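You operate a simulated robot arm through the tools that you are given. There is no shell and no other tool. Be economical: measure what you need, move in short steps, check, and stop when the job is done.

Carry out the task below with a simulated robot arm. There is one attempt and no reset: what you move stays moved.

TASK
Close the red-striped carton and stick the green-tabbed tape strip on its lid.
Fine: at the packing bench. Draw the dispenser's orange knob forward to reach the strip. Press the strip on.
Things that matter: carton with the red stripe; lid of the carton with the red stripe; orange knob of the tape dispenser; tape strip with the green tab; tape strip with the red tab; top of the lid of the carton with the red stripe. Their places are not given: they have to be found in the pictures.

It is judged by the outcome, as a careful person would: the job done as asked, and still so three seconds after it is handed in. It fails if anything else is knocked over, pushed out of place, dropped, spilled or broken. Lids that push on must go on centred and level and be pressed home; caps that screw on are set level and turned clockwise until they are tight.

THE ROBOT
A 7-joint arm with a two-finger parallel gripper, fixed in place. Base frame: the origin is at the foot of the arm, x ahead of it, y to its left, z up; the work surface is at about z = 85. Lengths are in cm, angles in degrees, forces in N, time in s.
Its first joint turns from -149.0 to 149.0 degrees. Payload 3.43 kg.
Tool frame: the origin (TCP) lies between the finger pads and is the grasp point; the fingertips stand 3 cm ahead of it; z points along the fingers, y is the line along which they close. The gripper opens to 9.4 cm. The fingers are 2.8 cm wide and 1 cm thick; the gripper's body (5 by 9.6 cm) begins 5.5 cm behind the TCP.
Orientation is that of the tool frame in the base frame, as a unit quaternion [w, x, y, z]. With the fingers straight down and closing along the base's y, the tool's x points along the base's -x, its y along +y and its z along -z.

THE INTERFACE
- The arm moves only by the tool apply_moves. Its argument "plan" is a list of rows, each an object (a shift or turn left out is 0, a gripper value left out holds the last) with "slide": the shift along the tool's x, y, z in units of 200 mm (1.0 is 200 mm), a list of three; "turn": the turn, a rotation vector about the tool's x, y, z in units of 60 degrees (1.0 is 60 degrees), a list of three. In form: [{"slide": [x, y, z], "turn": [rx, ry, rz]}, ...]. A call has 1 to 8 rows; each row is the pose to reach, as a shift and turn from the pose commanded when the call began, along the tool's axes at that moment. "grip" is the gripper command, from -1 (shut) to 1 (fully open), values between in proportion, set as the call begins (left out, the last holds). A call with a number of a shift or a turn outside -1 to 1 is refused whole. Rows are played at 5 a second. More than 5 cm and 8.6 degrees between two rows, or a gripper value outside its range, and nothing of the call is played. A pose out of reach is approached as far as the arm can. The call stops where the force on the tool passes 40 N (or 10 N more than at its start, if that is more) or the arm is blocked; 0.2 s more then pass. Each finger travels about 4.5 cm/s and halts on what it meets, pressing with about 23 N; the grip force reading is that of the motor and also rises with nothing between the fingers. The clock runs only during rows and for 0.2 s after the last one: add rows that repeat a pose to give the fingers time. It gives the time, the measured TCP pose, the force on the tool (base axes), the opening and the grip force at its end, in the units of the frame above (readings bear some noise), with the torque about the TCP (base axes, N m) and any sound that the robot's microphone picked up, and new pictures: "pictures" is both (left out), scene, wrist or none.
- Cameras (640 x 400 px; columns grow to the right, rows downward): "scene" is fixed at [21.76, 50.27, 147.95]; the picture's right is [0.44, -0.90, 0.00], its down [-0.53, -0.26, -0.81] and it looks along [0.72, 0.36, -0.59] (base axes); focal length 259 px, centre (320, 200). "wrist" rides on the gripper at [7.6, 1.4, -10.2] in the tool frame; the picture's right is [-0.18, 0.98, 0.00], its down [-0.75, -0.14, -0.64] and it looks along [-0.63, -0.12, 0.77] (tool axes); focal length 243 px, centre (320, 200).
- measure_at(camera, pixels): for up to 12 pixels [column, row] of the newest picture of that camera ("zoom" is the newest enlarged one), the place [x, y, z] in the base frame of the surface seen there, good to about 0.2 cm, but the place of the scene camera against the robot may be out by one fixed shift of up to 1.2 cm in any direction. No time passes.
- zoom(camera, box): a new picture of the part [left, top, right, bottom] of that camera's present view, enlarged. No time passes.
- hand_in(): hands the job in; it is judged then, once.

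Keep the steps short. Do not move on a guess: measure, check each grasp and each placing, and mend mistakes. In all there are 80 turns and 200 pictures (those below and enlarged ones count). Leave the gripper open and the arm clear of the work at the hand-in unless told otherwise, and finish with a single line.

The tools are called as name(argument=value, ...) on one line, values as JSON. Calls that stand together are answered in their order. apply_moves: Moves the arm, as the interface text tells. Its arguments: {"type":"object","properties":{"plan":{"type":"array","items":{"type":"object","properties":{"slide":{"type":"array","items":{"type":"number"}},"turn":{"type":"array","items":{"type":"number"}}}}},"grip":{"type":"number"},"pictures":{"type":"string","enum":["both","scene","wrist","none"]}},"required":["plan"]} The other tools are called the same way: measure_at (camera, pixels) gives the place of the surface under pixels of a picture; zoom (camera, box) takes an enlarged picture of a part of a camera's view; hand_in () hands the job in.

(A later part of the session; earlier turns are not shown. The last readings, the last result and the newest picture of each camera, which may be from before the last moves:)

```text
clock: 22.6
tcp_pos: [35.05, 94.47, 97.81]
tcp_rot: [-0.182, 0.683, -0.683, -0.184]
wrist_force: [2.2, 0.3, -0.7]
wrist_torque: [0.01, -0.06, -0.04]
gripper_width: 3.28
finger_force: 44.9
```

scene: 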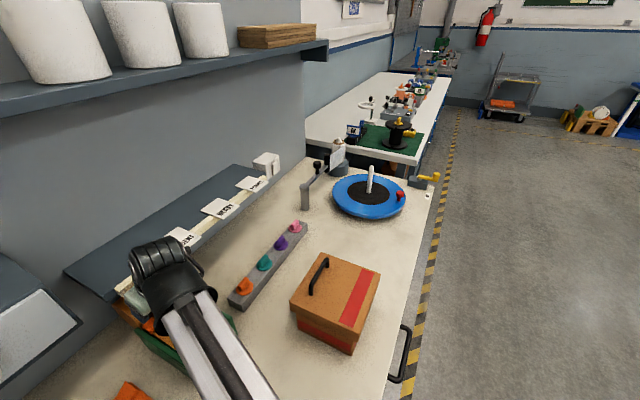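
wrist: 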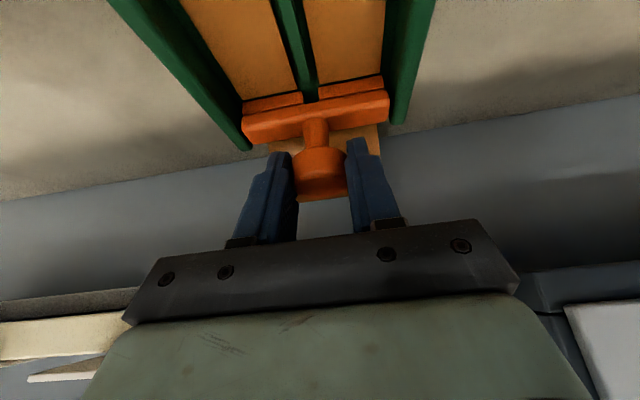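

Held (3.28 opening). Draw it 2 cm straight forward (−y), watching force.

apply_moves(plan=[{"slide": [0.0217, 0, -0.0125]}, {"slide": [0.0433, 0, -0.025]}, {"slide": [0.065, 0, -0.0375]}, {"slide": [0.0866, 0, -0.05]}, {"slide": [0.0866, 0, -0.05]}])

zoom(camera="wrist", box=[120, 0, 480, 220])

```text
clock: 23.8
tcp_pos: [35.04, 92.31, 97.91]
tcp_rot: [-0.184, 0.683, -0.683, -0.183]
wrist_force: [1.7, 0.3, -0.3]
wrist_torque: [0.35, 0.0, -0.03]
gripper_width: 3.31
finger_force: 44.8
```

scene: 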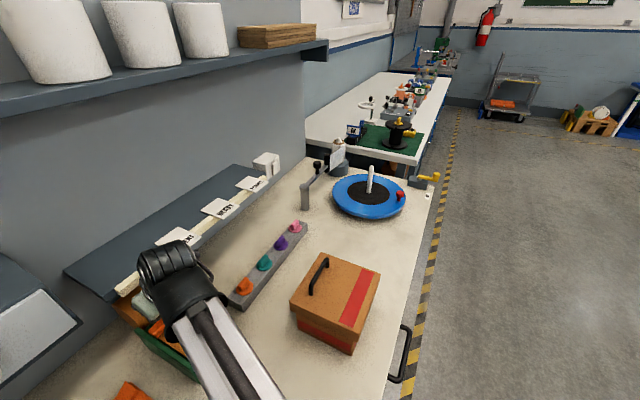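
wrist: 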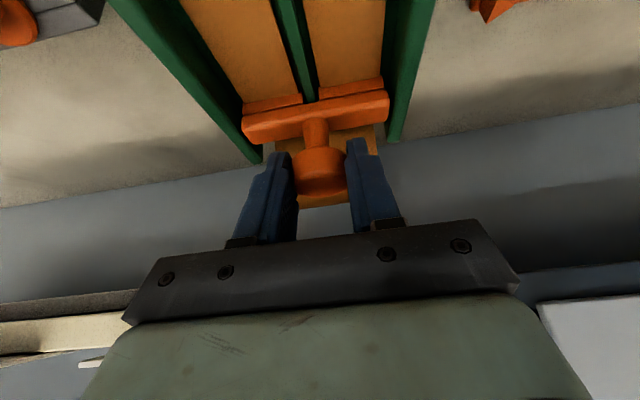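

```text
1.78 times, centred on (300, 110) of wrist
```

zoom: 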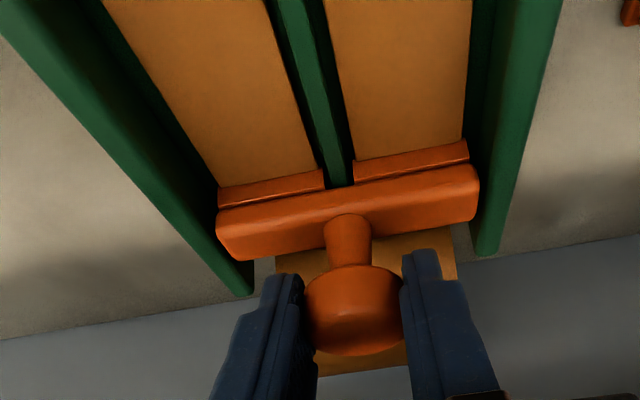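

It slides freely and pushes the strips forward. Draw another 4 cm.

apply_moves(plan=[{"slide": [0.0433, 0, -0.025]}, {"slide": [0.0866, 0, -0.05]}, {"slide": [0.13, 0, -0.075]}, {"slide": [0.1732, 0, -0.1]}, {"slide": [0.1732, 0, -0.1]}])

```text
clock: 24.6
tcp_pos: [35.04, 90.25, 97.93]
tcp_rot: [0.188, -0.682, 0.682, 0.186]
wrist_force: [0.6, 11.7, -12.0]
wrist_torque: [0.23, -0.09, -0.04]
gripper_width: 3.27
finger_force: 44.4
stopped in row 4: the force on the tool passed its limit at 44 N (the readings are from after the stop); the commanded pose is now the measured one
```

scene: 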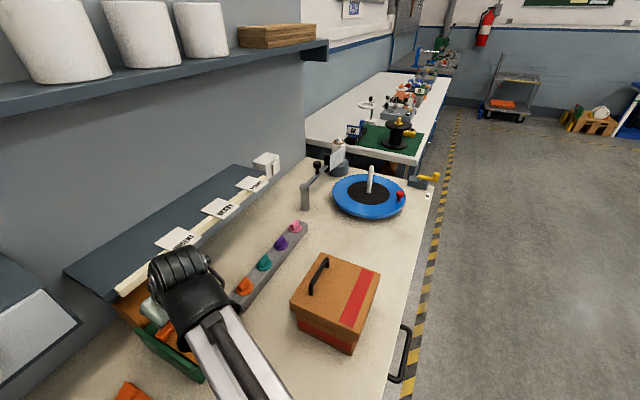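
wrist: 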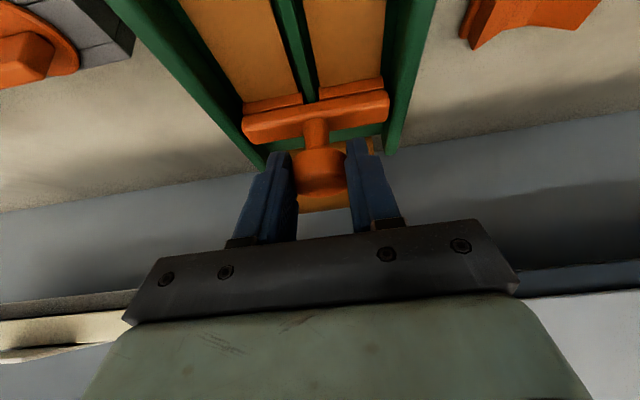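

End stop reached after ≈4.2 cm. Release the knob and back off to see the strips.

apply_moves(plan=[{"slide": [0, 0, 0]}, {"slide": [0, 0, 0]}, {"slide": [0, 0, 0]}], grip=0.2, pictures="none")

apply_moves(plan=[{"slide": [0, 0, -0.2]}, {"slide": [0.05, 0, -0.4]}, {"slide": [0.2, 0, -0.55]}, {"slide": [0.35, 0, -0.65], "turn": [0, 0.12, 0]}, {"slide": [0.5, 0, -0.7], "turn": [0, 0.24, 0]}, {"slide": [0.65, 0, -0.75], "turn": [0, 0.37, 0]}, {"slide": [0.75, 0, -0.75], "turn": [0, 0.5, 0]}, {"slide": [0.75, 0, -0.75], "turn": [0, 0.5, 0]}])

zoom(camera="wrist", box=[250, 60, 410, 240])

zoom(camera="scene", box=[100, 270, 260, 400])

```text
clock: 25.4
tcp_pos: [34.97, 90.08, 97.98]
tcp_rot: [-0.187, 0.682, -0.682, -0.185]
wrist_force: [-0.2, 0.0, 0.4]
wrist_torque: [0.0, -0.01, -0.03]
gripper_width: 5.65
finger_force: 0.0
```

```text
clock: 27.2
tcp_pos: [35.02, 69.59, 103.16]
tcp_rot: [0.004, -0.707, 0.707, 0.002]
wrist_force: [-0.2, -0.6, 0.3]
wrist_torque: [0.03, 0.02, -0.01]
gripper_width: 5.65
finger_force: 0.1
```

scene: 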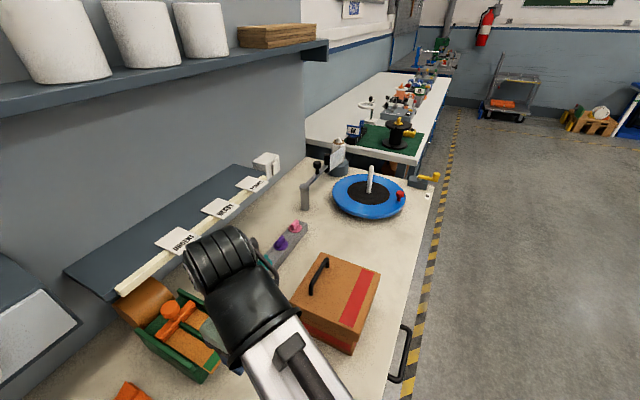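
wrist: 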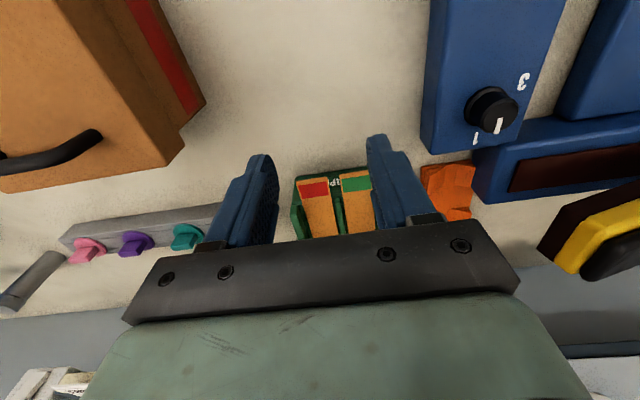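

```text
2.22 times, centred on (330, 150) of wrist
```

zoom: 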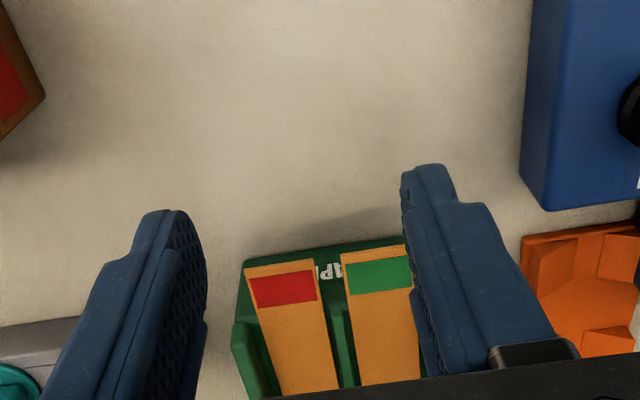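

```text
3.08 times, centred on (180, 335) of scene
```

zoom: 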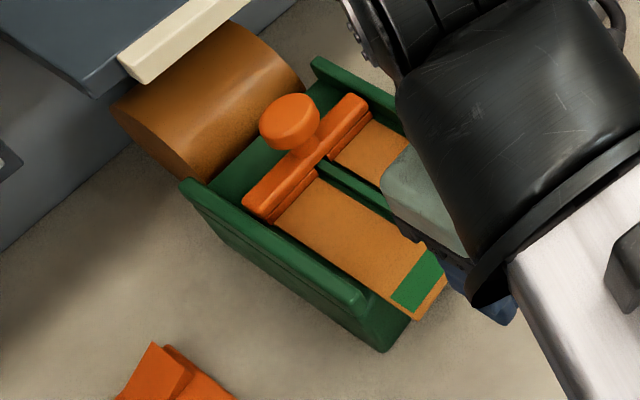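

The strips now overhang the dispenser front. I enlarge and measure the green-tabbed strip.

zoom(camera="wrist", box=[285, 155, 385, 240])

measure_at(camera="zoom", pixels=[[285, 83], [385, 65], [300, 150], [405, 130], [340, 110], [355, 200], [240, 100], [135, 105], [215, 80], [400, 200], [310, 200], [280, 200]])

```text
4.71 times, centred on (335, 198) of wrist
```

zoom: 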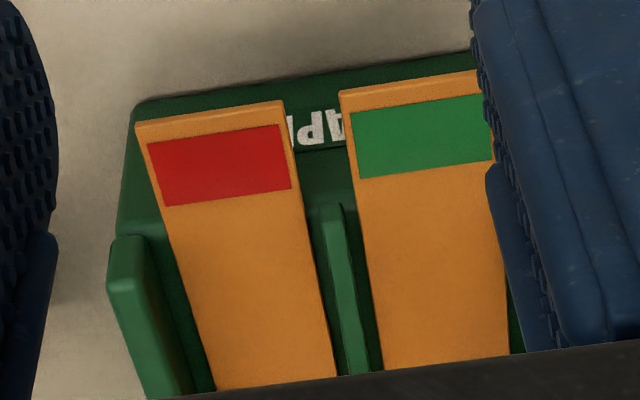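

```text
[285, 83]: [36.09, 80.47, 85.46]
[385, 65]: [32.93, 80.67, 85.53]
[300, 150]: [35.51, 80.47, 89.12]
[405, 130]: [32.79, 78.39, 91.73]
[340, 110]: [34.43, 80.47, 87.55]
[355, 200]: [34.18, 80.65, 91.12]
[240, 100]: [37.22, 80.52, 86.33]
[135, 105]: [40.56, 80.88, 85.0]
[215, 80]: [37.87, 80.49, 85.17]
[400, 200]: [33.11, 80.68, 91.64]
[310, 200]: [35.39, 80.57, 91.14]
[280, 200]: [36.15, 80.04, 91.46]
```

apply_moves(plan=[{"slide": [0, 0.06, 0]}, {"slide": [-0.05, 0.115, 0]}, {"slide": [-0.05, 0.115, 0]}], grip=0.5, pictures="wrist")

zoom(camera="wrist", box=[265, 140, 385, 230])

```text
clock: 28.0
tcp_pos: [32.66, 70.45, 103.31]
tcp_rot: [-0.004, 0.707, -0.707, -0.003]
wrist_force: [-0.2, 0.1, 0.0]
wrist_torque: [0.0, 0.0, -0.01]
gripper_width: 7.03
finger_force: 0.1
```

wrist: 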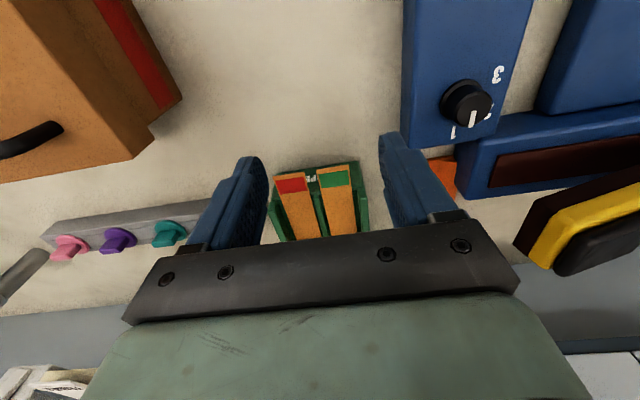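

```text
4.44 times, centred on (325, 185) of wrist
```

zoom: 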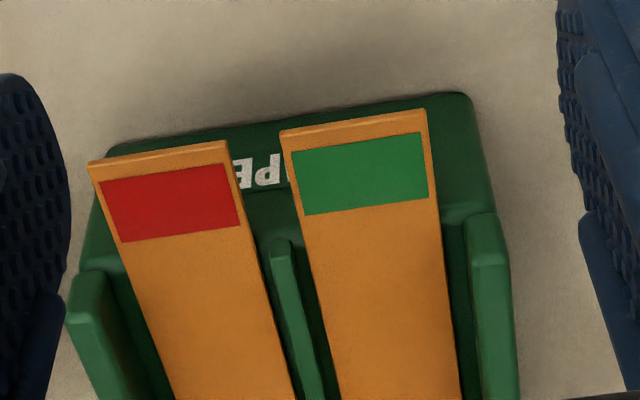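

measure_at(camera="zoom", pixels=[[284, 140], [424, 117], [360, 125], [298, 205], [428, 190], [365, 175], [320, 300], [447, 300], [385, 260], [225, 155], [290, 245], [480, 220]])

measure_at(camera="scene", pixels=[[170, 310], [165, 320], [150, 300], [175, 297], [181, 329]])

```text
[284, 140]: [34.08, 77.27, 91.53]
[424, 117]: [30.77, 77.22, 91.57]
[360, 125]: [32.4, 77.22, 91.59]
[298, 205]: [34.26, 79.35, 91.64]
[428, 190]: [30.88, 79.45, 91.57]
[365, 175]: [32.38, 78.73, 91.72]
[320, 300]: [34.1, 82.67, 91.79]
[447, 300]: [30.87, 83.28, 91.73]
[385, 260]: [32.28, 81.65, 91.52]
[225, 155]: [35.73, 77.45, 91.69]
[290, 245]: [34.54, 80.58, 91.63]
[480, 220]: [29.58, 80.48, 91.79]
```

```text
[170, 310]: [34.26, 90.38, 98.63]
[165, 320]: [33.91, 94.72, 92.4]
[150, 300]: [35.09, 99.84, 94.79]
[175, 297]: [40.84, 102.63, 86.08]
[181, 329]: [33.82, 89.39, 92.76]
```

Green strip: x 30.8–34.2, front edge y 77.2, overhanging the front face (y 80.5) by 3.2, top z 91.65; red strip edge at x≈35.7. Plan: grip its side edges at the overhang from above, opening only 3.8. Go above it first.

apply_moves(plan=[{"slide": [-0.2, 0.005, 0], "turn": [0, 0.0095, 0]}, {"slide": [-0.4, 0.0095, 0.05], "turn": [0, 0.0095, 0]}, {"slide": [-0.4075, 0.0095, 0.2], "turn": [0, 0.0095, 0]}, {"slide": [-0.4075, 0.0095, 0.265], "turn": [0, 0.0095, 0]}, {"slide": [-0.4075, 0.0095, 0.265], "turn": [0, 0.0095, 0]}], grip=-0.19, pictures="wrist")

zoom(camera="wrist", box=[240, 60, 400, 240])

```text
clock: 29.2
tcp_pos: [32.48, 78.79, 98.0]
tcp_rot: [0.001, -0.707, 0.708, 0.001]
wrist_force: [-0.1, -1.1, 0.1]
wrist_torque: [0.01, -0.02, -0.01]
gripper_width: 3.82
finger_force: 0.1
```

wrist: 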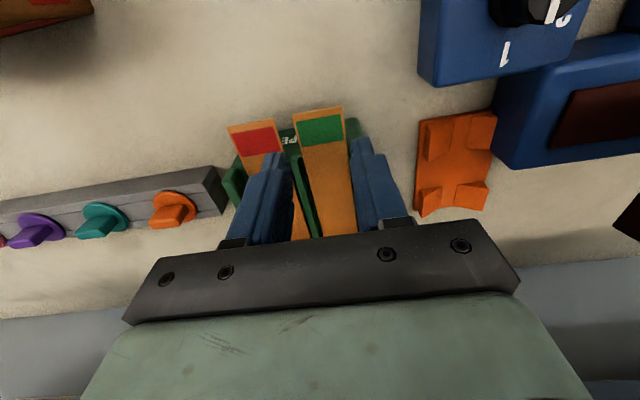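

```text
2.22 times, centred on (320, 150) of wrist
```

zoom: 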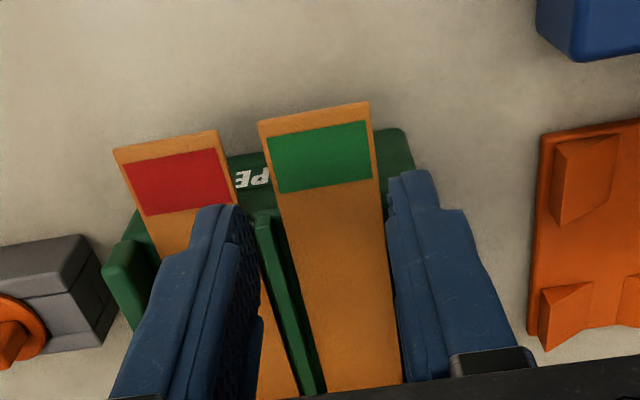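

I measure the edges again from closer.

measure_at(camera="zoom", pixels=[[262, 124], [368, 106], [270, 175], [372, 150], [378, 190], [277, 200], [217, 136], [228, 165], [235, 195], [118, 155], [300, 300], [315, 110]])

```text
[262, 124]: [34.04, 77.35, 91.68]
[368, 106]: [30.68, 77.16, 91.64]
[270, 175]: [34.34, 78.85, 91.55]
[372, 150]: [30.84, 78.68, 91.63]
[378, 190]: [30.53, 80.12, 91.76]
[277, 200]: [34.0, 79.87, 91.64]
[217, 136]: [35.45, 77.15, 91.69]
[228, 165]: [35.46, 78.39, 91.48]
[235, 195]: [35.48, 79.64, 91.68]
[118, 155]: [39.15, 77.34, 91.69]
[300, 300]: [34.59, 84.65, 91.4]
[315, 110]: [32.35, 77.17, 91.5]
```

The gap to the red strip is only ~1.25 cm for a finger of about 1 cm. I check the real thickness of the fingertip ends, which look stepped.

zoom(camera="wrist", box=[240, 130, 400, 230])

measure_at(camera="zoom", pixels=[[165, 100], [195, 98], [150, 115], [130, 145], [100, 150], [200, 130], [450, 40], [490, 50], [460, 80], [500, 90], [530, 110], [470, 130]])

```text
4.00 times, centred on (320, 180) of wrist
```

zoom: 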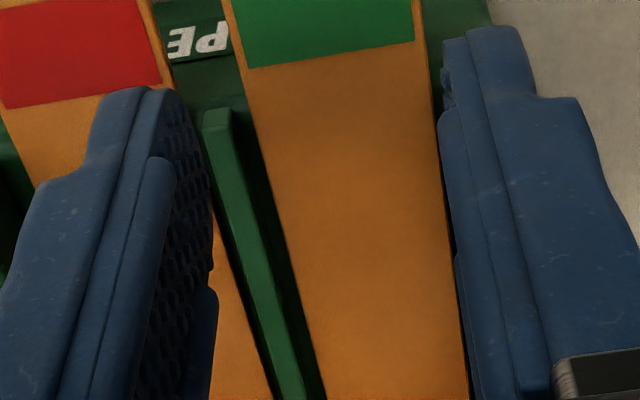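

```text
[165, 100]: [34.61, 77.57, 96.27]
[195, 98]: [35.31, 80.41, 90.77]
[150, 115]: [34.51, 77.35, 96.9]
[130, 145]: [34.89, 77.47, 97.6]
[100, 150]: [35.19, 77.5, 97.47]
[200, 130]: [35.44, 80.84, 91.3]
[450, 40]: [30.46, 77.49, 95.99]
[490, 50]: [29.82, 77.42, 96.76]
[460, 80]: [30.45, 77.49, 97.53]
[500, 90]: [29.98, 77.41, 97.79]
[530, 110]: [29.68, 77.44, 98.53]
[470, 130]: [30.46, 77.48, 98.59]
```

measure_at(camera="zoom", pixels=[[446, 60], [505, 35], [515, 50], [525, 70], [531, 90], [545, 105], [573, 102], [120, 95], [108, 110], [98, 130], [88, 155], [60, 180]])

```text
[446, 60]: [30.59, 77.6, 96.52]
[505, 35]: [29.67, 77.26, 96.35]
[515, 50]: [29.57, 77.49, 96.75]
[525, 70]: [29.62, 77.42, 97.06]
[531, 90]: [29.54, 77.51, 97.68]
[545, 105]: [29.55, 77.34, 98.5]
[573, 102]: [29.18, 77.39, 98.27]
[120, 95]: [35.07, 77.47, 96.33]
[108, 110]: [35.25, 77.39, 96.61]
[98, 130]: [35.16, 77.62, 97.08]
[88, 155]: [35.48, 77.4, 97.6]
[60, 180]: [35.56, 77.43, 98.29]
```

Fingertips taper to ~0.8 cm at the end, so they fit. Lower to just above strip level and look.

apply_moves(plan=[{"slide": [0.005, 0.0025, 0.05]}, {"slide": [0.005, 0.0025, 0.1]}, {"slide": [0.005, 0.0025, 0.14]}, {"slide": [0.005, 0.0025, 0.14]}], pictures="wrist")

zoom(camera="wrist", box=[240, 80, 400, 240])

```text
clock: 30.2
tcp_pos: [32.35, 78.62, 95.24]
tcp_rot: [0.001, -0.707, 0.708, 0.0]
wrist_force: [-0.7, -0.4, 0.0]
wrist_torque: [0.0, 0.0, 0.02]
gripper_width: 3.79
finger_force: 0.0
```

wrist: 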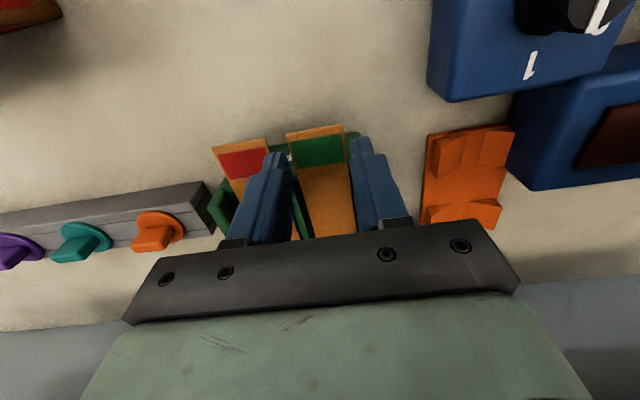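

```text
2.50 times, centred on (320, 160) of wrist
```

zoom: 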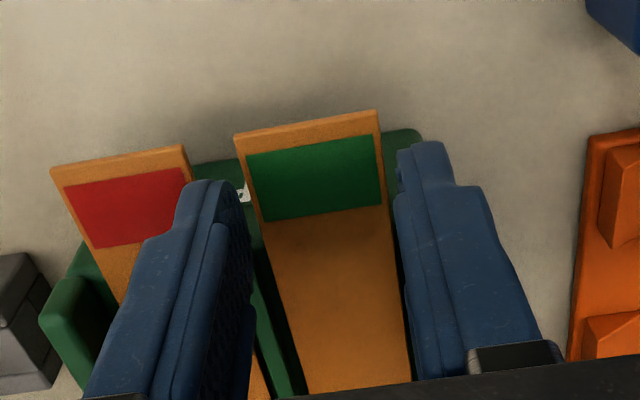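

measure_at(camera="zoom", pixels=[[185, 150], [188, 165], [190, 178], [182, 196], [178, 210], [174, 225], [205, 185], [400, 165], [383, 175], [236, 140], [252, 190], [377, 116]])

```text
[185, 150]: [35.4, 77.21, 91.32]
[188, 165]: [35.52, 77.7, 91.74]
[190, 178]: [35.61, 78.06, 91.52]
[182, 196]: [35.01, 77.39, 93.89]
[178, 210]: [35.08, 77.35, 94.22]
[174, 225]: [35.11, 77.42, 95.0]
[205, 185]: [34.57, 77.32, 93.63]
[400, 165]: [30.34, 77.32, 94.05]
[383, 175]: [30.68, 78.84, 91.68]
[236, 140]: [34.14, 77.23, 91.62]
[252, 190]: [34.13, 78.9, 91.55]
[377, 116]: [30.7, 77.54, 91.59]
```

Outer finger face x≈35.1 vs red strip edge 35.5: clear. Shift 0.07 toward +x and go down to TCP 93.9.

apply_moves(plan=[{"slide": [0, -0.0035, 0.01]}, {"slide": [0, -0.0035, 0.03]}, {"slide": [0, -0.0035, 0.05]}, {"slide": [0, -0.0035, 0.067]}, {"slide": [0, -0.0035, 0.067]}], pictures="wrist")

zoom(camera="wrist", box=[240, 80, 400, 240])

```text
clock: 31.4
tcp_pos: [32.64, 78.71, 93.83]
tcp_rot: [-0.002, 0.707, -0.707, 0.0]
wrist_force: [-0.7, -1.5, 0.4]
wrist_torque: [-0.01, 0.01, -0.01]
gripper_width: 3.77
finger_force: 0.0
```

wrist: 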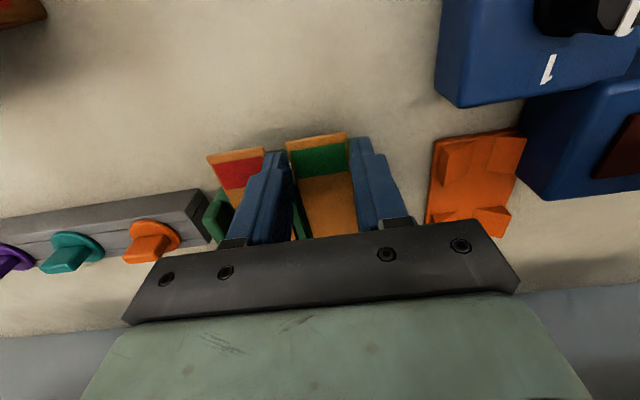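

```text
2.50 times, centred on (320, 160) of wrist
```

zoom: 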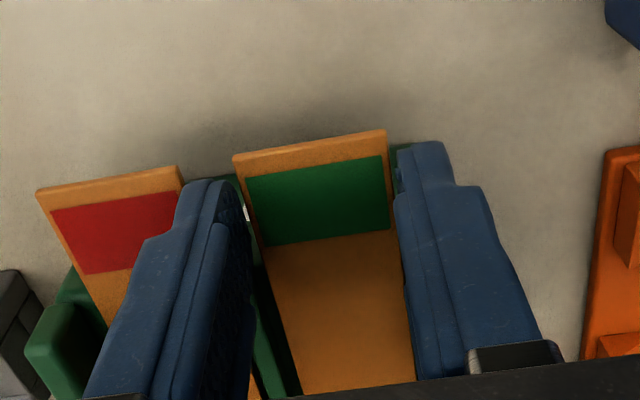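

Fingers straddle the green strip, no force felt. Close.

apply_moves(plan=[{"slide": [0, 0, 0]}, {"slide": [0, 0, 0]}, {"slide": [0, 0, 0]}, {"slide": [0, 0, 0]}], grip=-1, pictures="wrist")

zoom(camera="wrist", box=[240, 80, 400, 240])

```text
clock: 32.4
tcp_pos: [32.57, 78.67, 93.95]
tcp_rot: [0.002, -0.707, 0.707, 0.0]
wrist_force: [0.2, 0.5, 0.0]
wrist_torque: [0.02, 0.01, -0.02]
gripper_width: 3.43
finger_force: 23.6
```

wrist: 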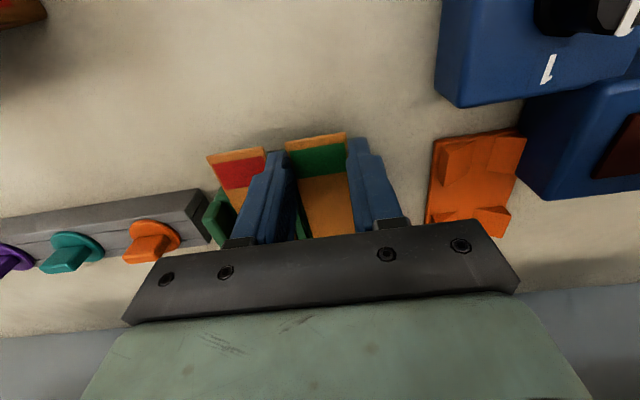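

```text
2.50 times, centred on (320, 160) of wrist
```

zoom: 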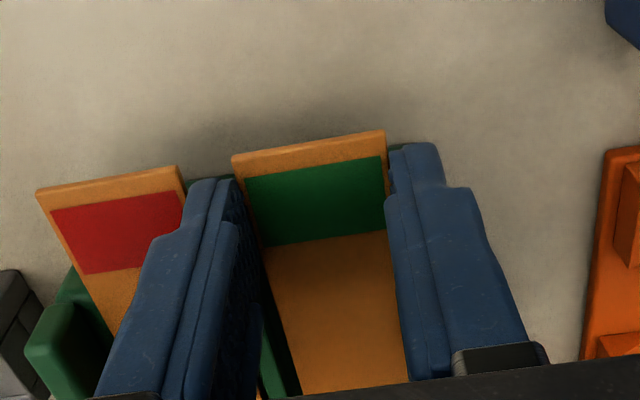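

Gripped at 3.43 cm (the strip's width). Ease it 0.6 cm forward off the pusher, then lift 5 cm.

apply_moves(plan=[{"slide": [0.015, 0, 0]}, {"slide": [0.03, 0, 0]}, {"slide": [0.03, 0, -0.05]}, {"slide": [0.03, 0, -0.12]}, {"slide": [0.03, 0, -0.25]}, {"slide": [0.03, 0, -0.25]}])

zoom(camera="wrist", box=[240, 80, 400, 240])

zoom(camera="scene", box=[100, 250, 260, 400])

```text
clock: 33.8
tcp_pos: [32.4, 78.16, 98.94]
tcp_rot: [0.0, 0.708, -0.706, 0.0]
wrist_force: [0.0, -0.5, -0.8]
wrist_torque: [0.0, -0.06, 0.0]
gripper_width: 3.47
finger_force: 23.5
```

scene: 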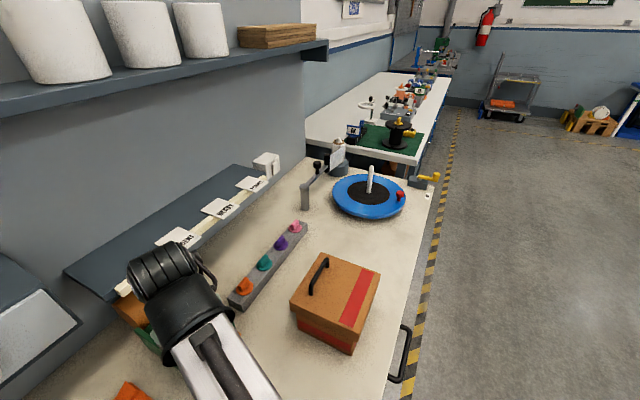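
wrist: 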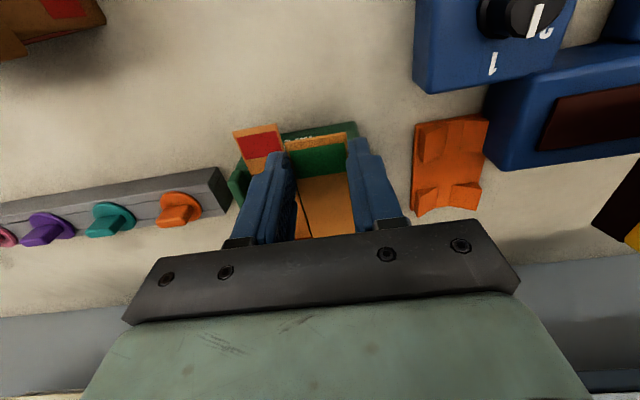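

```text
2.50 times, centred on (320, 160) of wrist
```

zoom: 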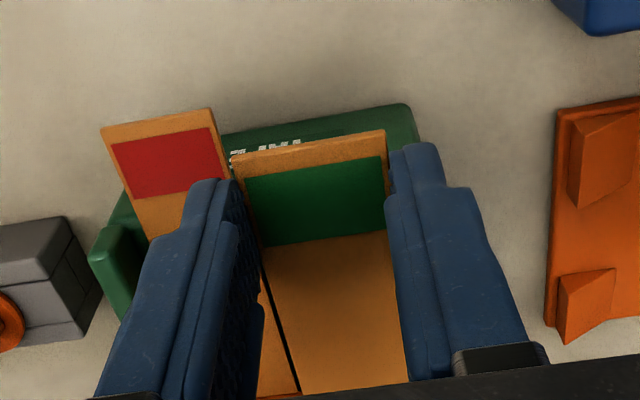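

```text
2.67 times, centred on (180, 325) of scene
```

zoom: 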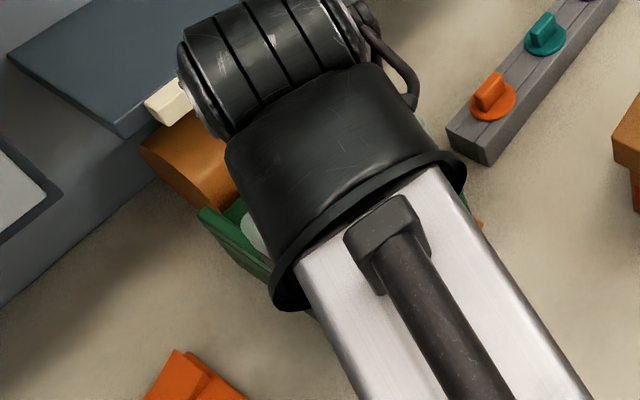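

The green strip came up with the gripper; red stays. Check its attitude and lift higher.

measure_at(camera="wrist", pixels=[[320, 142], [293, 146], [340, 137], [320, 165], [325, 190], [335, 215], [330, 225], [260, 140]])

apply_moves(plan=[{"slide": [0.1, 0, -0.15]}, {"slide": [0.25, 0, -0.3]}, {"slide": [0.4, -0.1, -0.42]}, {"slide": [0.55, -0.2, -0.5]}, {"slide": [0.7, -0.3, -0.5]}, {"slide": [0.7, -0.3, -0.5]}], pictures="both")

```text
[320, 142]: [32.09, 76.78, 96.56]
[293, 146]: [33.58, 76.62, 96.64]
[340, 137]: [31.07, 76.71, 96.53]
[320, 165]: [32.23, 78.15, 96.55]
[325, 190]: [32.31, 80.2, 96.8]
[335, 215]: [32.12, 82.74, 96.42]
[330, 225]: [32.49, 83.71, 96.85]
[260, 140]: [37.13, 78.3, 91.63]
```

```text
clock: 35.2
tcp_pos: [38.57, 63.93, 109.05]
tcp_rot: [0.001, -0.707, 0.707, 0.001]
wrist_force: [0.4, 0.2, -0.8]
wrist_torque: [0.0, 0.0, 0.02]
gripper_width: 3.44
finger_force: 23.0
```

scene: 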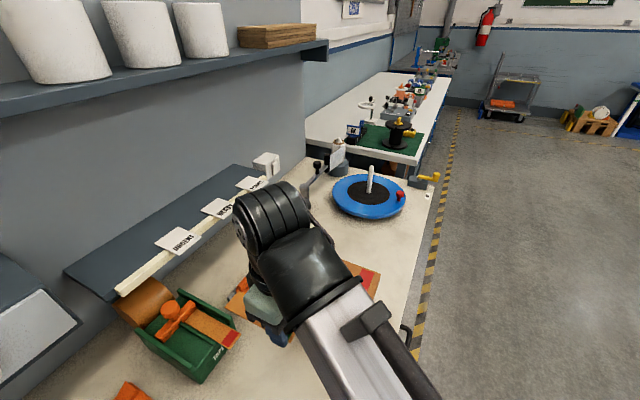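
wrist: 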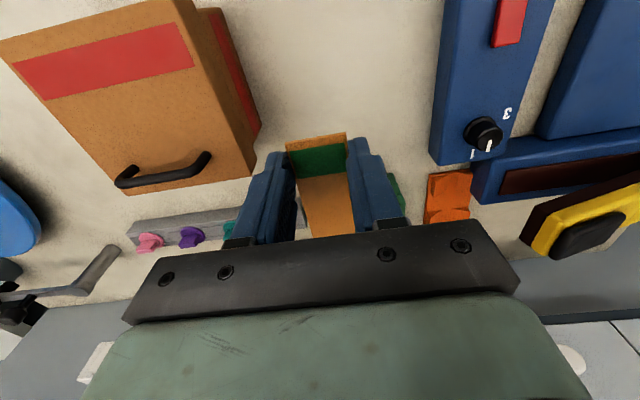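

Strip is level, extending 1.5 cm ahead to 11 cm behind the grip. Rotate the gripper back 90° over clear height.

apply_moves(plan=[{"turn": [0, 0, 0.125]}, {"turn": [0, 0, 0.25]}, {"turn": [0, 0, 0.375]}, {"turn": [0, 0, 0.5]}, {"turn": [0, 0, 0.625]}, {"turn": [0, 0, 0.75]}], pictures="none")

apply_moves(plan=[{"turn": [0, 0, 0.125]}, {"turn": [0, 0, 0.25]}, {"turn": [0, 0, 0.375]}, {"turn": [0, 0, 0.5]}, {"turn": [0, 0, 0.625]}, {"turn": [0, 0, 0.75]}, {"turn": [0, 0, 0.75]}])

```text
clock: 36.6
tcp_pos: [38.44, 64.02, 108.91]
tcp_rot: [0.001, -0.382, 0.924, 0.0]
wrist_force: [0.4, 0.1, -0.3]
wrist_torque: [0.01, -0.02, -0.01]
gripper_width: 3.44
finger_force: 23.4
```

```text
clock: 38.2
tcp_pos: [38.56, 64.13, 108.98]
tcp_rot: [0.001, 0.001, 1.0, 0.001]
wrist_force: [-1.4, 0.2, 0.0]
wrist_torque: [0.01, 0.03, -0.02]
gripper_width: 3.42
finger_force: 23.9
```

scene: 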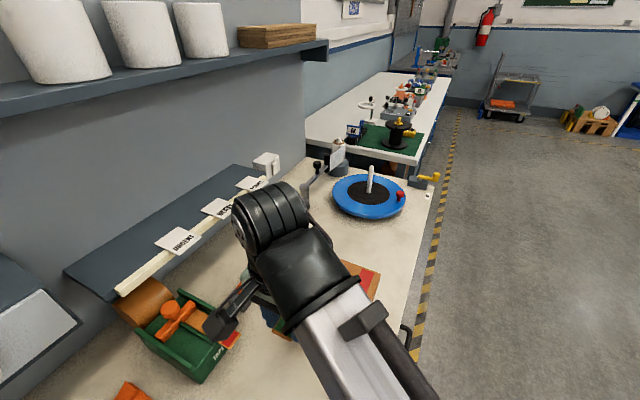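
wrist: 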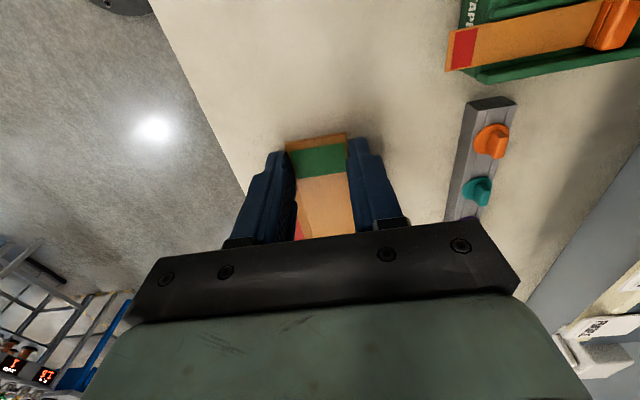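

Now carry to above the lid: TCP (50.0, 62.0, 104), strip lengthwise along x between handle and stripe.

apply_moves(plan=[{"slide": [-0.15, -0.03, 0]}, {"slide": [-0.3, -0.06, 0]}, {"slide": [-0.45, -0.09, 0.05]}, {"slide": [-0.575, -0.105, 0.15]}, {"slide": [-0.575, -0.105, 0.25]}, {"slide": [-0.575, -0.105, 0.25]}])

zoom(camera="scene", box=[260, 230, 400, 360])

zoom(camera="wrist", box=[150, 0, 430, 240])

```text
clock: 39.6
tcp_pos: [49.91, 61.87, 103.97]
tcp_rot: [0.001, 0.001, 1.0, 0.001]
wrist_force: [-0.2, 0.5, 0.1]
wrist_torque: [0.01, 0.01, 0.02]
gripper_width: 3.45
finger_force: 23.2
```

scene: 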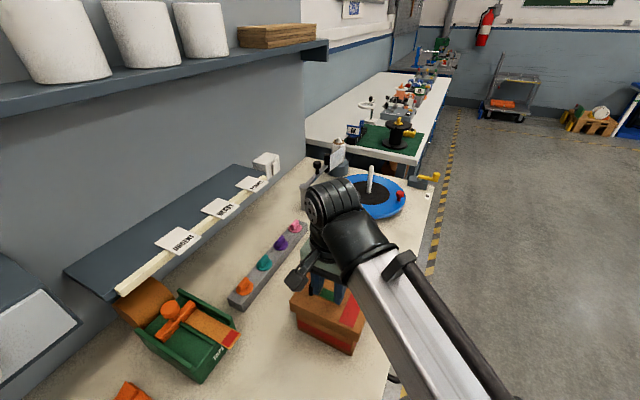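
wrist: 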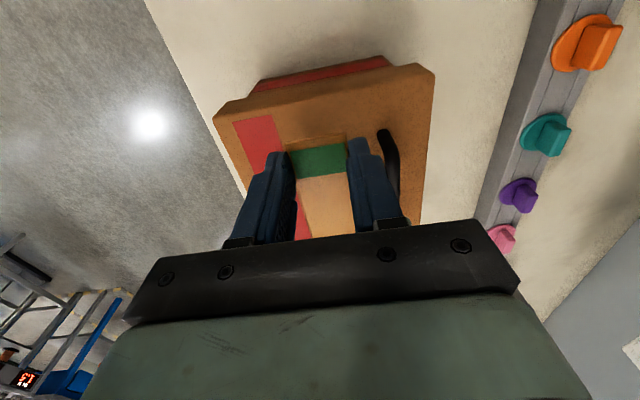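

```text
3.08 times, centred on (330, 295) of scene
```

zoom: 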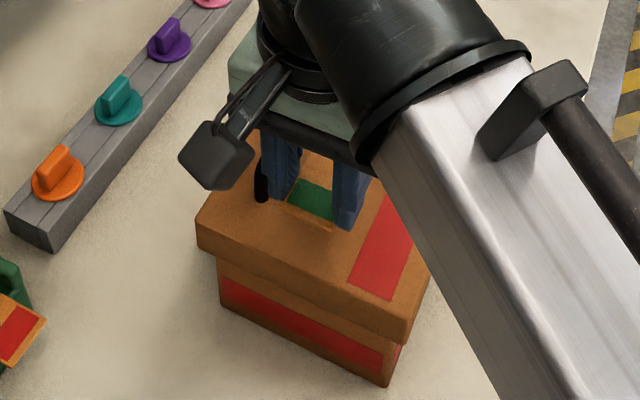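

```text
1.67 times, centred on (290, 120) of wrist
```

zoom: 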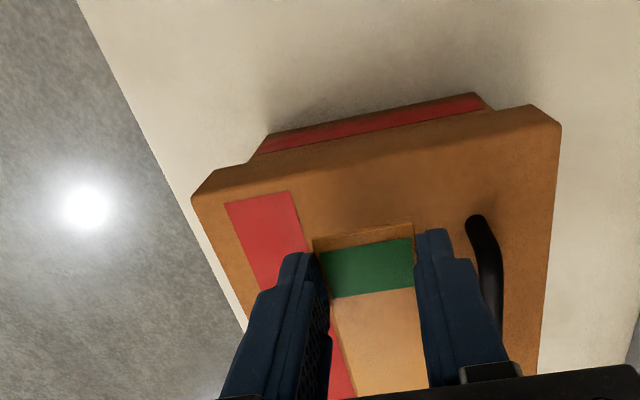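

measure_at(camera="zoom", pixels=[[200, 200], [556, 130], [545, 300], [226, 205], [292, 195], [474, 222], [490, 280], [315, 240], [412, 224], [365, 345], [375, 180], [480, 250]])

```text
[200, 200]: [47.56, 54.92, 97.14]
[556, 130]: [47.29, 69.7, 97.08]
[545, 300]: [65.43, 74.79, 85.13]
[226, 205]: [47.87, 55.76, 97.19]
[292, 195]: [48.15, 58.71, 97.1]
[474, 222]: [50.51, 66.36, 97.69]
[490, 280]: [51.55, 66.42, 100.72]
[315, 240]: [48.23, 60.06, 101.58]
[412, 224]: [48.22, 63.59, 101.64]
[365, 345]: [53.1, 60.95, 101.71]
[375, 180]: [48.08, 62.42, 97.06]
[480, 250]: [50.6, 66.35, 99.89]
```

Lid top 97.1, strip at y 60.0–63.6 clear of handle (66.4) and inside the lid edges. Lower until the fingertips just touch the lid (TCP ≈100.15).

apply_moves(plan=[{"slide": [-0.015, 0, 0.07]}, {"slide": [-0.015, 0, 0.13]}, {"slide": [-0.015, 0, 0.16]}, {"slide": [-0.015, 0, 0.18]}, {"slide": [-0.015, 0, 0.19]}, {"slide": [-0.015, 0, 0.19]}])

zoom(camera="scene", box=[260, 230, 400, 360])

```text
clock: 41.0
tcp_pos: [50.29, 61.96, 100.24]
tcp_rot: [0.002, 0.0, 1.0, 0.001]
wrist_force: [-0.5, 1.1, 0.1]
wrist_torque: [-0.03, 0.06, 0.01]
gripper_width: 3.44
finger_force: 22.9
```

scene: 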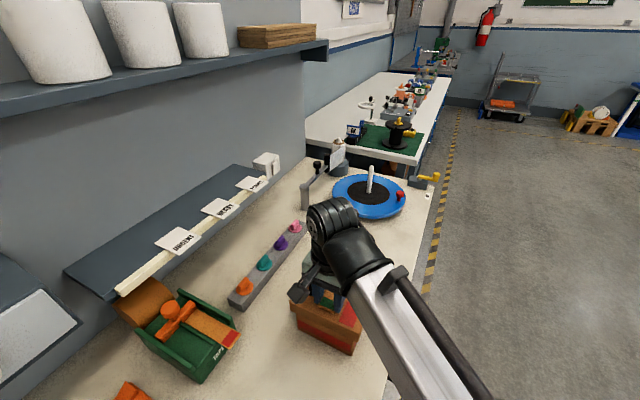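
wrist: 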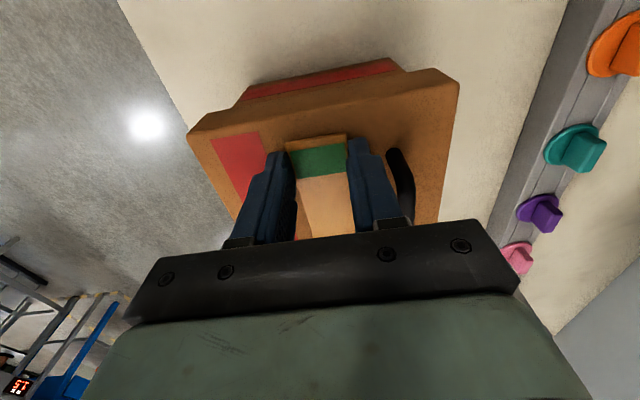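

```text
3.08 times, centred on (330, 295) of scene
```

zoom: 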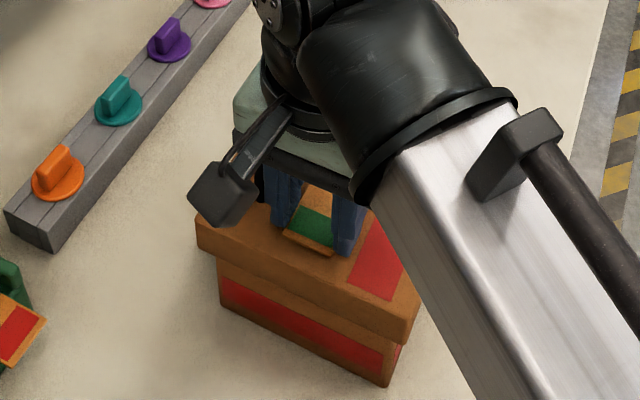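

No contact force yet. Lower 2 mm more.

apply_moves(plan=[{"slide": [0, 0, 0.004]}, {"slide": [0, 0, 0.008]}, {"slide": [0, 0, 0.01]}], pictures="wrist")

measure_at(camera="wrist", pixels=[[318, 145], [320, 165], [325, 190], [332, 220], [320, 130], [240, 150], [340, 138], [290, 148]])

```text
clock: 41.8
tcp_pos: [50.3, 61.96, 100.07]
tcp_rot: [0.001, -0.001, 1.0, 0.001]
wrist_force: [0.2, -1.2, -0.9]
wrist_torque: [-0.03, 0.0, 0.02]
gripper_width: 3.45
finger_force: 23.1
```

wrist: 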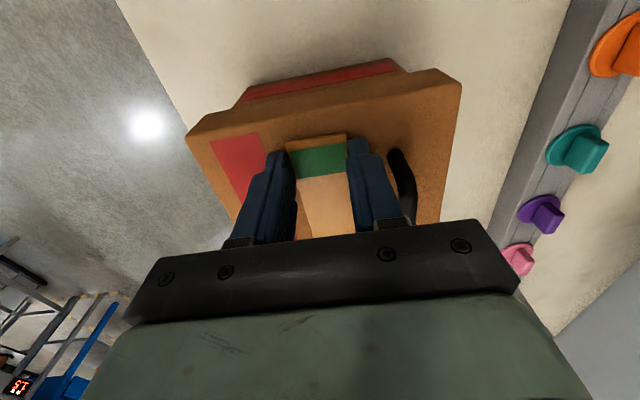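

```text
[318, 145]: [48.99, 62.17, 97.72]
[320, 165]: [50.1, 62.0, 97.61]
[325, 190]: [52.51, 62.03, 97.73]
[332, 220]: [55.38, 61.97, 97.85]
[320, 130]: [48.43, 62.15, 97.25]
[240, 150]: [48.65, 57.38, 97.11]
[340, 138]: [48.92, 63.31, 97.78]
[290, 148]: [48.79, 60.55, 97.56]
```

Strip top 97.7 over lid 97.1: nearly down. A little further until contact.

apply_moves(plan=[{"slide": [0, 0, 0.005]}, {"slide": [0, 0, 0.01]}, {"slide": [0, 0, 0.013]}], pictures="none")

```text
clock: 42.6
tcp_pos: [50.32, 61.97, 99.93]
tcp_rot: [0.001, 0.0, 1.0, 0.001]
wrist_force: [0.2, 2.3, 37.8]
wrist_torque: [-0.14, -0.01, -0.02]
gripper_width: 3.44
finger_force: 22.5
```

Fingertips are on the lid (38 N). Ease up 1 mm and open to ~4.4 cm.

apply_moves(plan=[{"slide": [0, 0, -0.007]}, {"slide": [0, 0, -0.007]}], pictures="none")

apply_moves(plan=[{"slide": [0, 0, 0]}, {"slide": [0, 0, 0]}, {"slide": [0, 0, 0]}], grip=-0.06, pictures="wrist")

zoom(camera="wrist", box=[170, 50, 470, 240])

measure_at(camera="wrist", pixels=[[318, 145], [320, 165], [325, 190], [332, 220], [320, 130], [240, 150], [340, 138], [290, 148]])

```text
clock: 43.2
tcp_pos: [50.33, 61.89, 99.86]
tcp_rot: [0.001, 0.0, 1.0, 0.002]
wrist_force: [-0.3, 5.2, 36.8]
wrist_torque: [0.08, -0.07, 0.15]
gripper_width: 3.43
finger_force: 23.1
```

```text
clock: 44.0
tcp_pos: [50.27, 61.78, 99.93]
tcp_rot: [0.001, 0.0, 1.0, 0.001]
wrist_force: [-0.7, 3.8, 38.8]
wrist_torque: [0.02, -0.02, 0.07]
gripper_width: 3.56
finger_force: 0.0
```

wrist: 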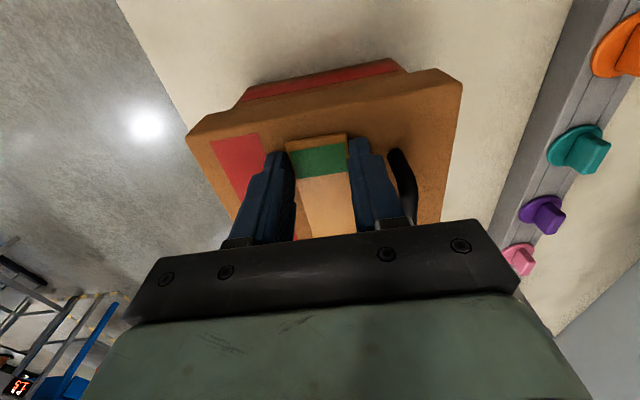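

```text
2.11 times, centred on (320, 145) of wrist
```

zoom: 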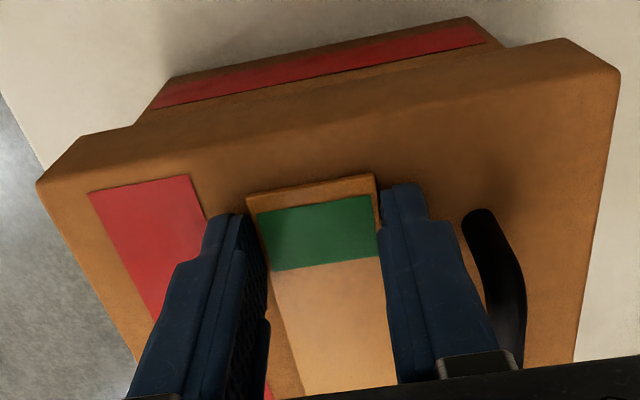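

```text
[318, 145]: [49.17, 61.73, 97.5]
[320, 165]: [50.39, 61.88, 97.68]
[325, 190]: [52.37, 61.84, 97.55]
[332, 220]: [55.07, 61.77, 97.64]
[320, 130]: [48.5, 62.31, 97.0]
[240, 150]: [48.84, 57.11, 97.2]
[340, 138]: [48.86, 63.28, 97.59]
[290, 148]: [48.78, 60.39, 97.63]
```

Still pressing 38 N, which holds the fingers by friction. Ease up a few mm so they open free.

apply_moves(plan=[{"slide": [0, 0.005, -0.01]}, {"slide": [0, 0.005, -0.018]}, {"slide": [0, 0.005, -0.018]}], pictures="wrist")

zoom(camera="wrist", box=[170, 50, 470, 240])

measure_at(camera="zoom", pixels=[[250, 205], [375, 180], [315, 200], [270, 250], [378, 240], [330, 330], [120, 150], [310, 175]])

```text
clock: 44.8
tcp_pos: [50.37, 62.11, 100.18]
tcp_rot: [0.0, 0.0, 1.0, -0.001]
wrist_force: [-0.1, -0.1, 0.0]
wrist_torque: [-0.03, -0.01, -0.01]
gripper_width: 4.41
finger_force: 0.0
```

wrist: 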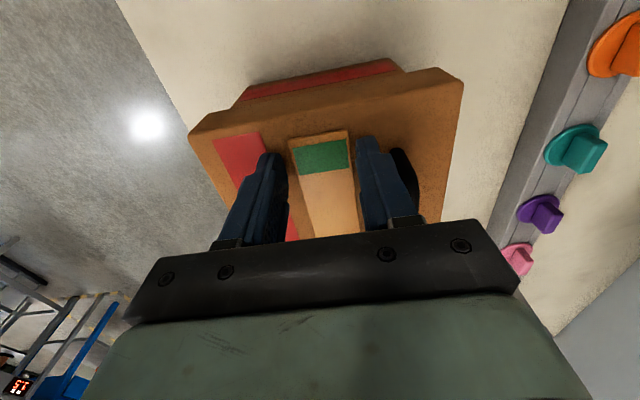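

```text
2.11 times, centred on (320, 145) of wrist
```

zoom: 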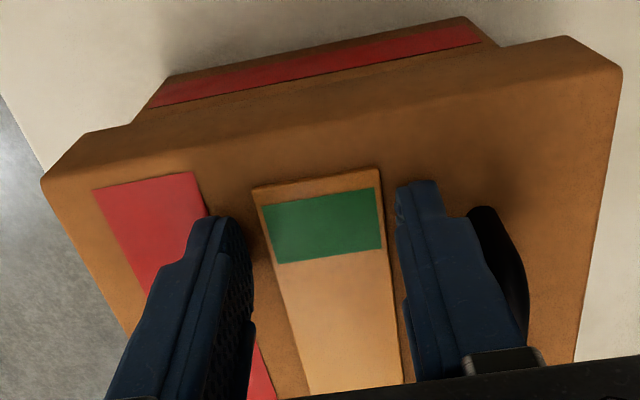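

```text
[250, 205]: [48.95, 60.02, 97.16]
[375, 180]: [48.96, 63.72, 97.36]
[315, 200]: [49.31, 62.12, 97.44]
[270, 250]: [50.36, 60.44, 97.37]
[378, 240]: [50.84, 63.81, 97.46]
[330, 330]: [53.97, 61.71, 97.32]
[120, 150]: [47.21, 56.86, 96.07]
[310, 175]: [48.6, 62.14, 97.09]
```

The strip lies flat on the lid (97.4). Rise straight up 7 cm, back off toward −x to view.

apply_moves(plan=[{"slide": [0, 0, -0.1]}, {"slide": [0, 0, -0.25]}, {"slide": [0, 0, -0.35]}, {"slide": [0.15, 0, -0.4]}, {"slide": [0.25, 0, -0.4]}, {"slide": [0.25, 0, -0.4]}], grip=-1)

zoom(camera="wrist", box=[190, 50, 430, 240])

```text
clock: 46.2
tcp_pos: [45.3, 62.11, 108.25]
tcp_rot: [0.0, 0.001, 1.0, 0.001]
wrist_force: [-0.5, 0.1, 0.4]
wrist_torque: [0.04, 0.0, 0.01]
gripper_width: 0.01
finger_force: 22.8
```

scene: 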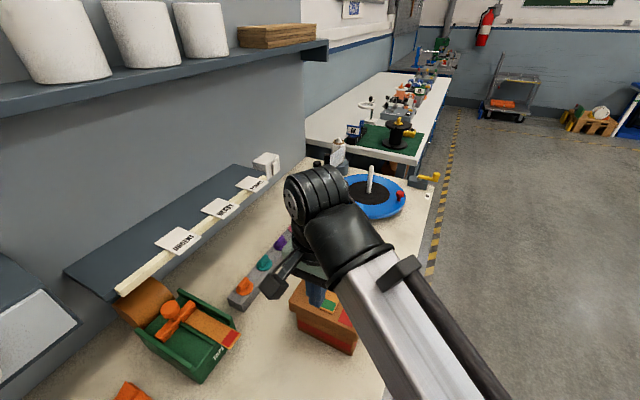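
wrist: 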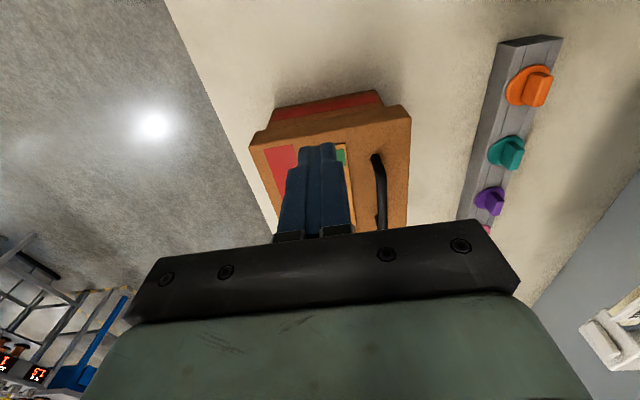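

```text
2.11 times, centred on (310, 145) of wrist
```

zoom: 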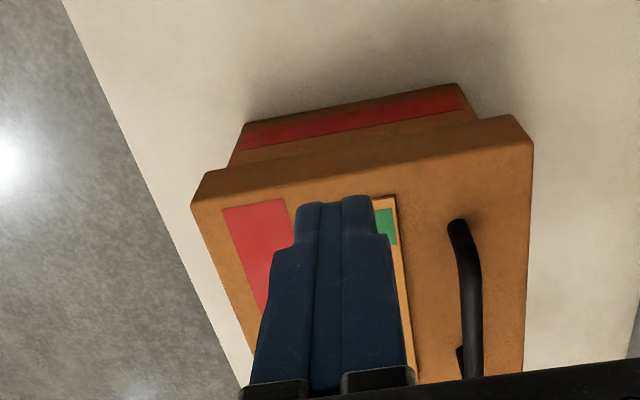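

Now with closed fingers I press the strip: first at its centre (55.0, 61.9). Go above it.

apply_moves(plan=[{"slide": [-0.2, -0.01, 0]}, {"slide": [-0.4, -0.01, 0.05]}, {"slide": [-0.485, -0.01, 0.15]}, {"slide": [-0.485, -0.01, 0.25]}, {"slide": [-0.485, -0.01, 0.34]}, {"slide": [-0.485, -0.01, 0.36]}, {"slide": [-0.485, -0.01, 0.36]}])

```text
clock: 47.8
tcp_pos: [55.08, 61.76, 100.97]
tcp_rot: [0.0, 0.0, 1.0, 0.001]
wrist_force: [0.1, 0.3, 0.7]
wrist_torque: [-0.01, -0.01, 0.02]
gripper_width: 0.0
finger_force: 23.3
```

scene: 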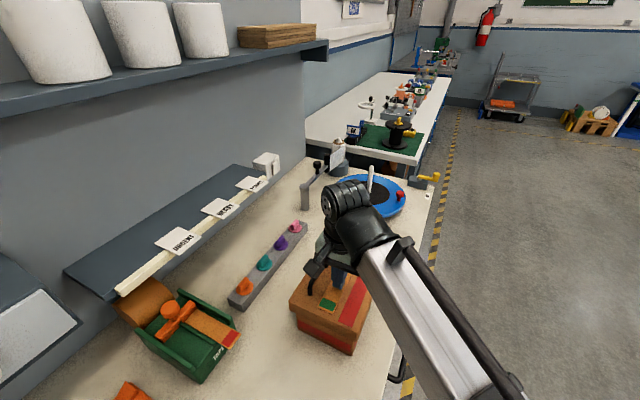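
wrist: 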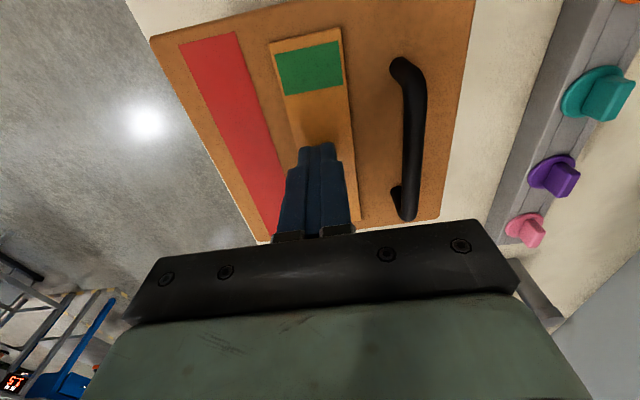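

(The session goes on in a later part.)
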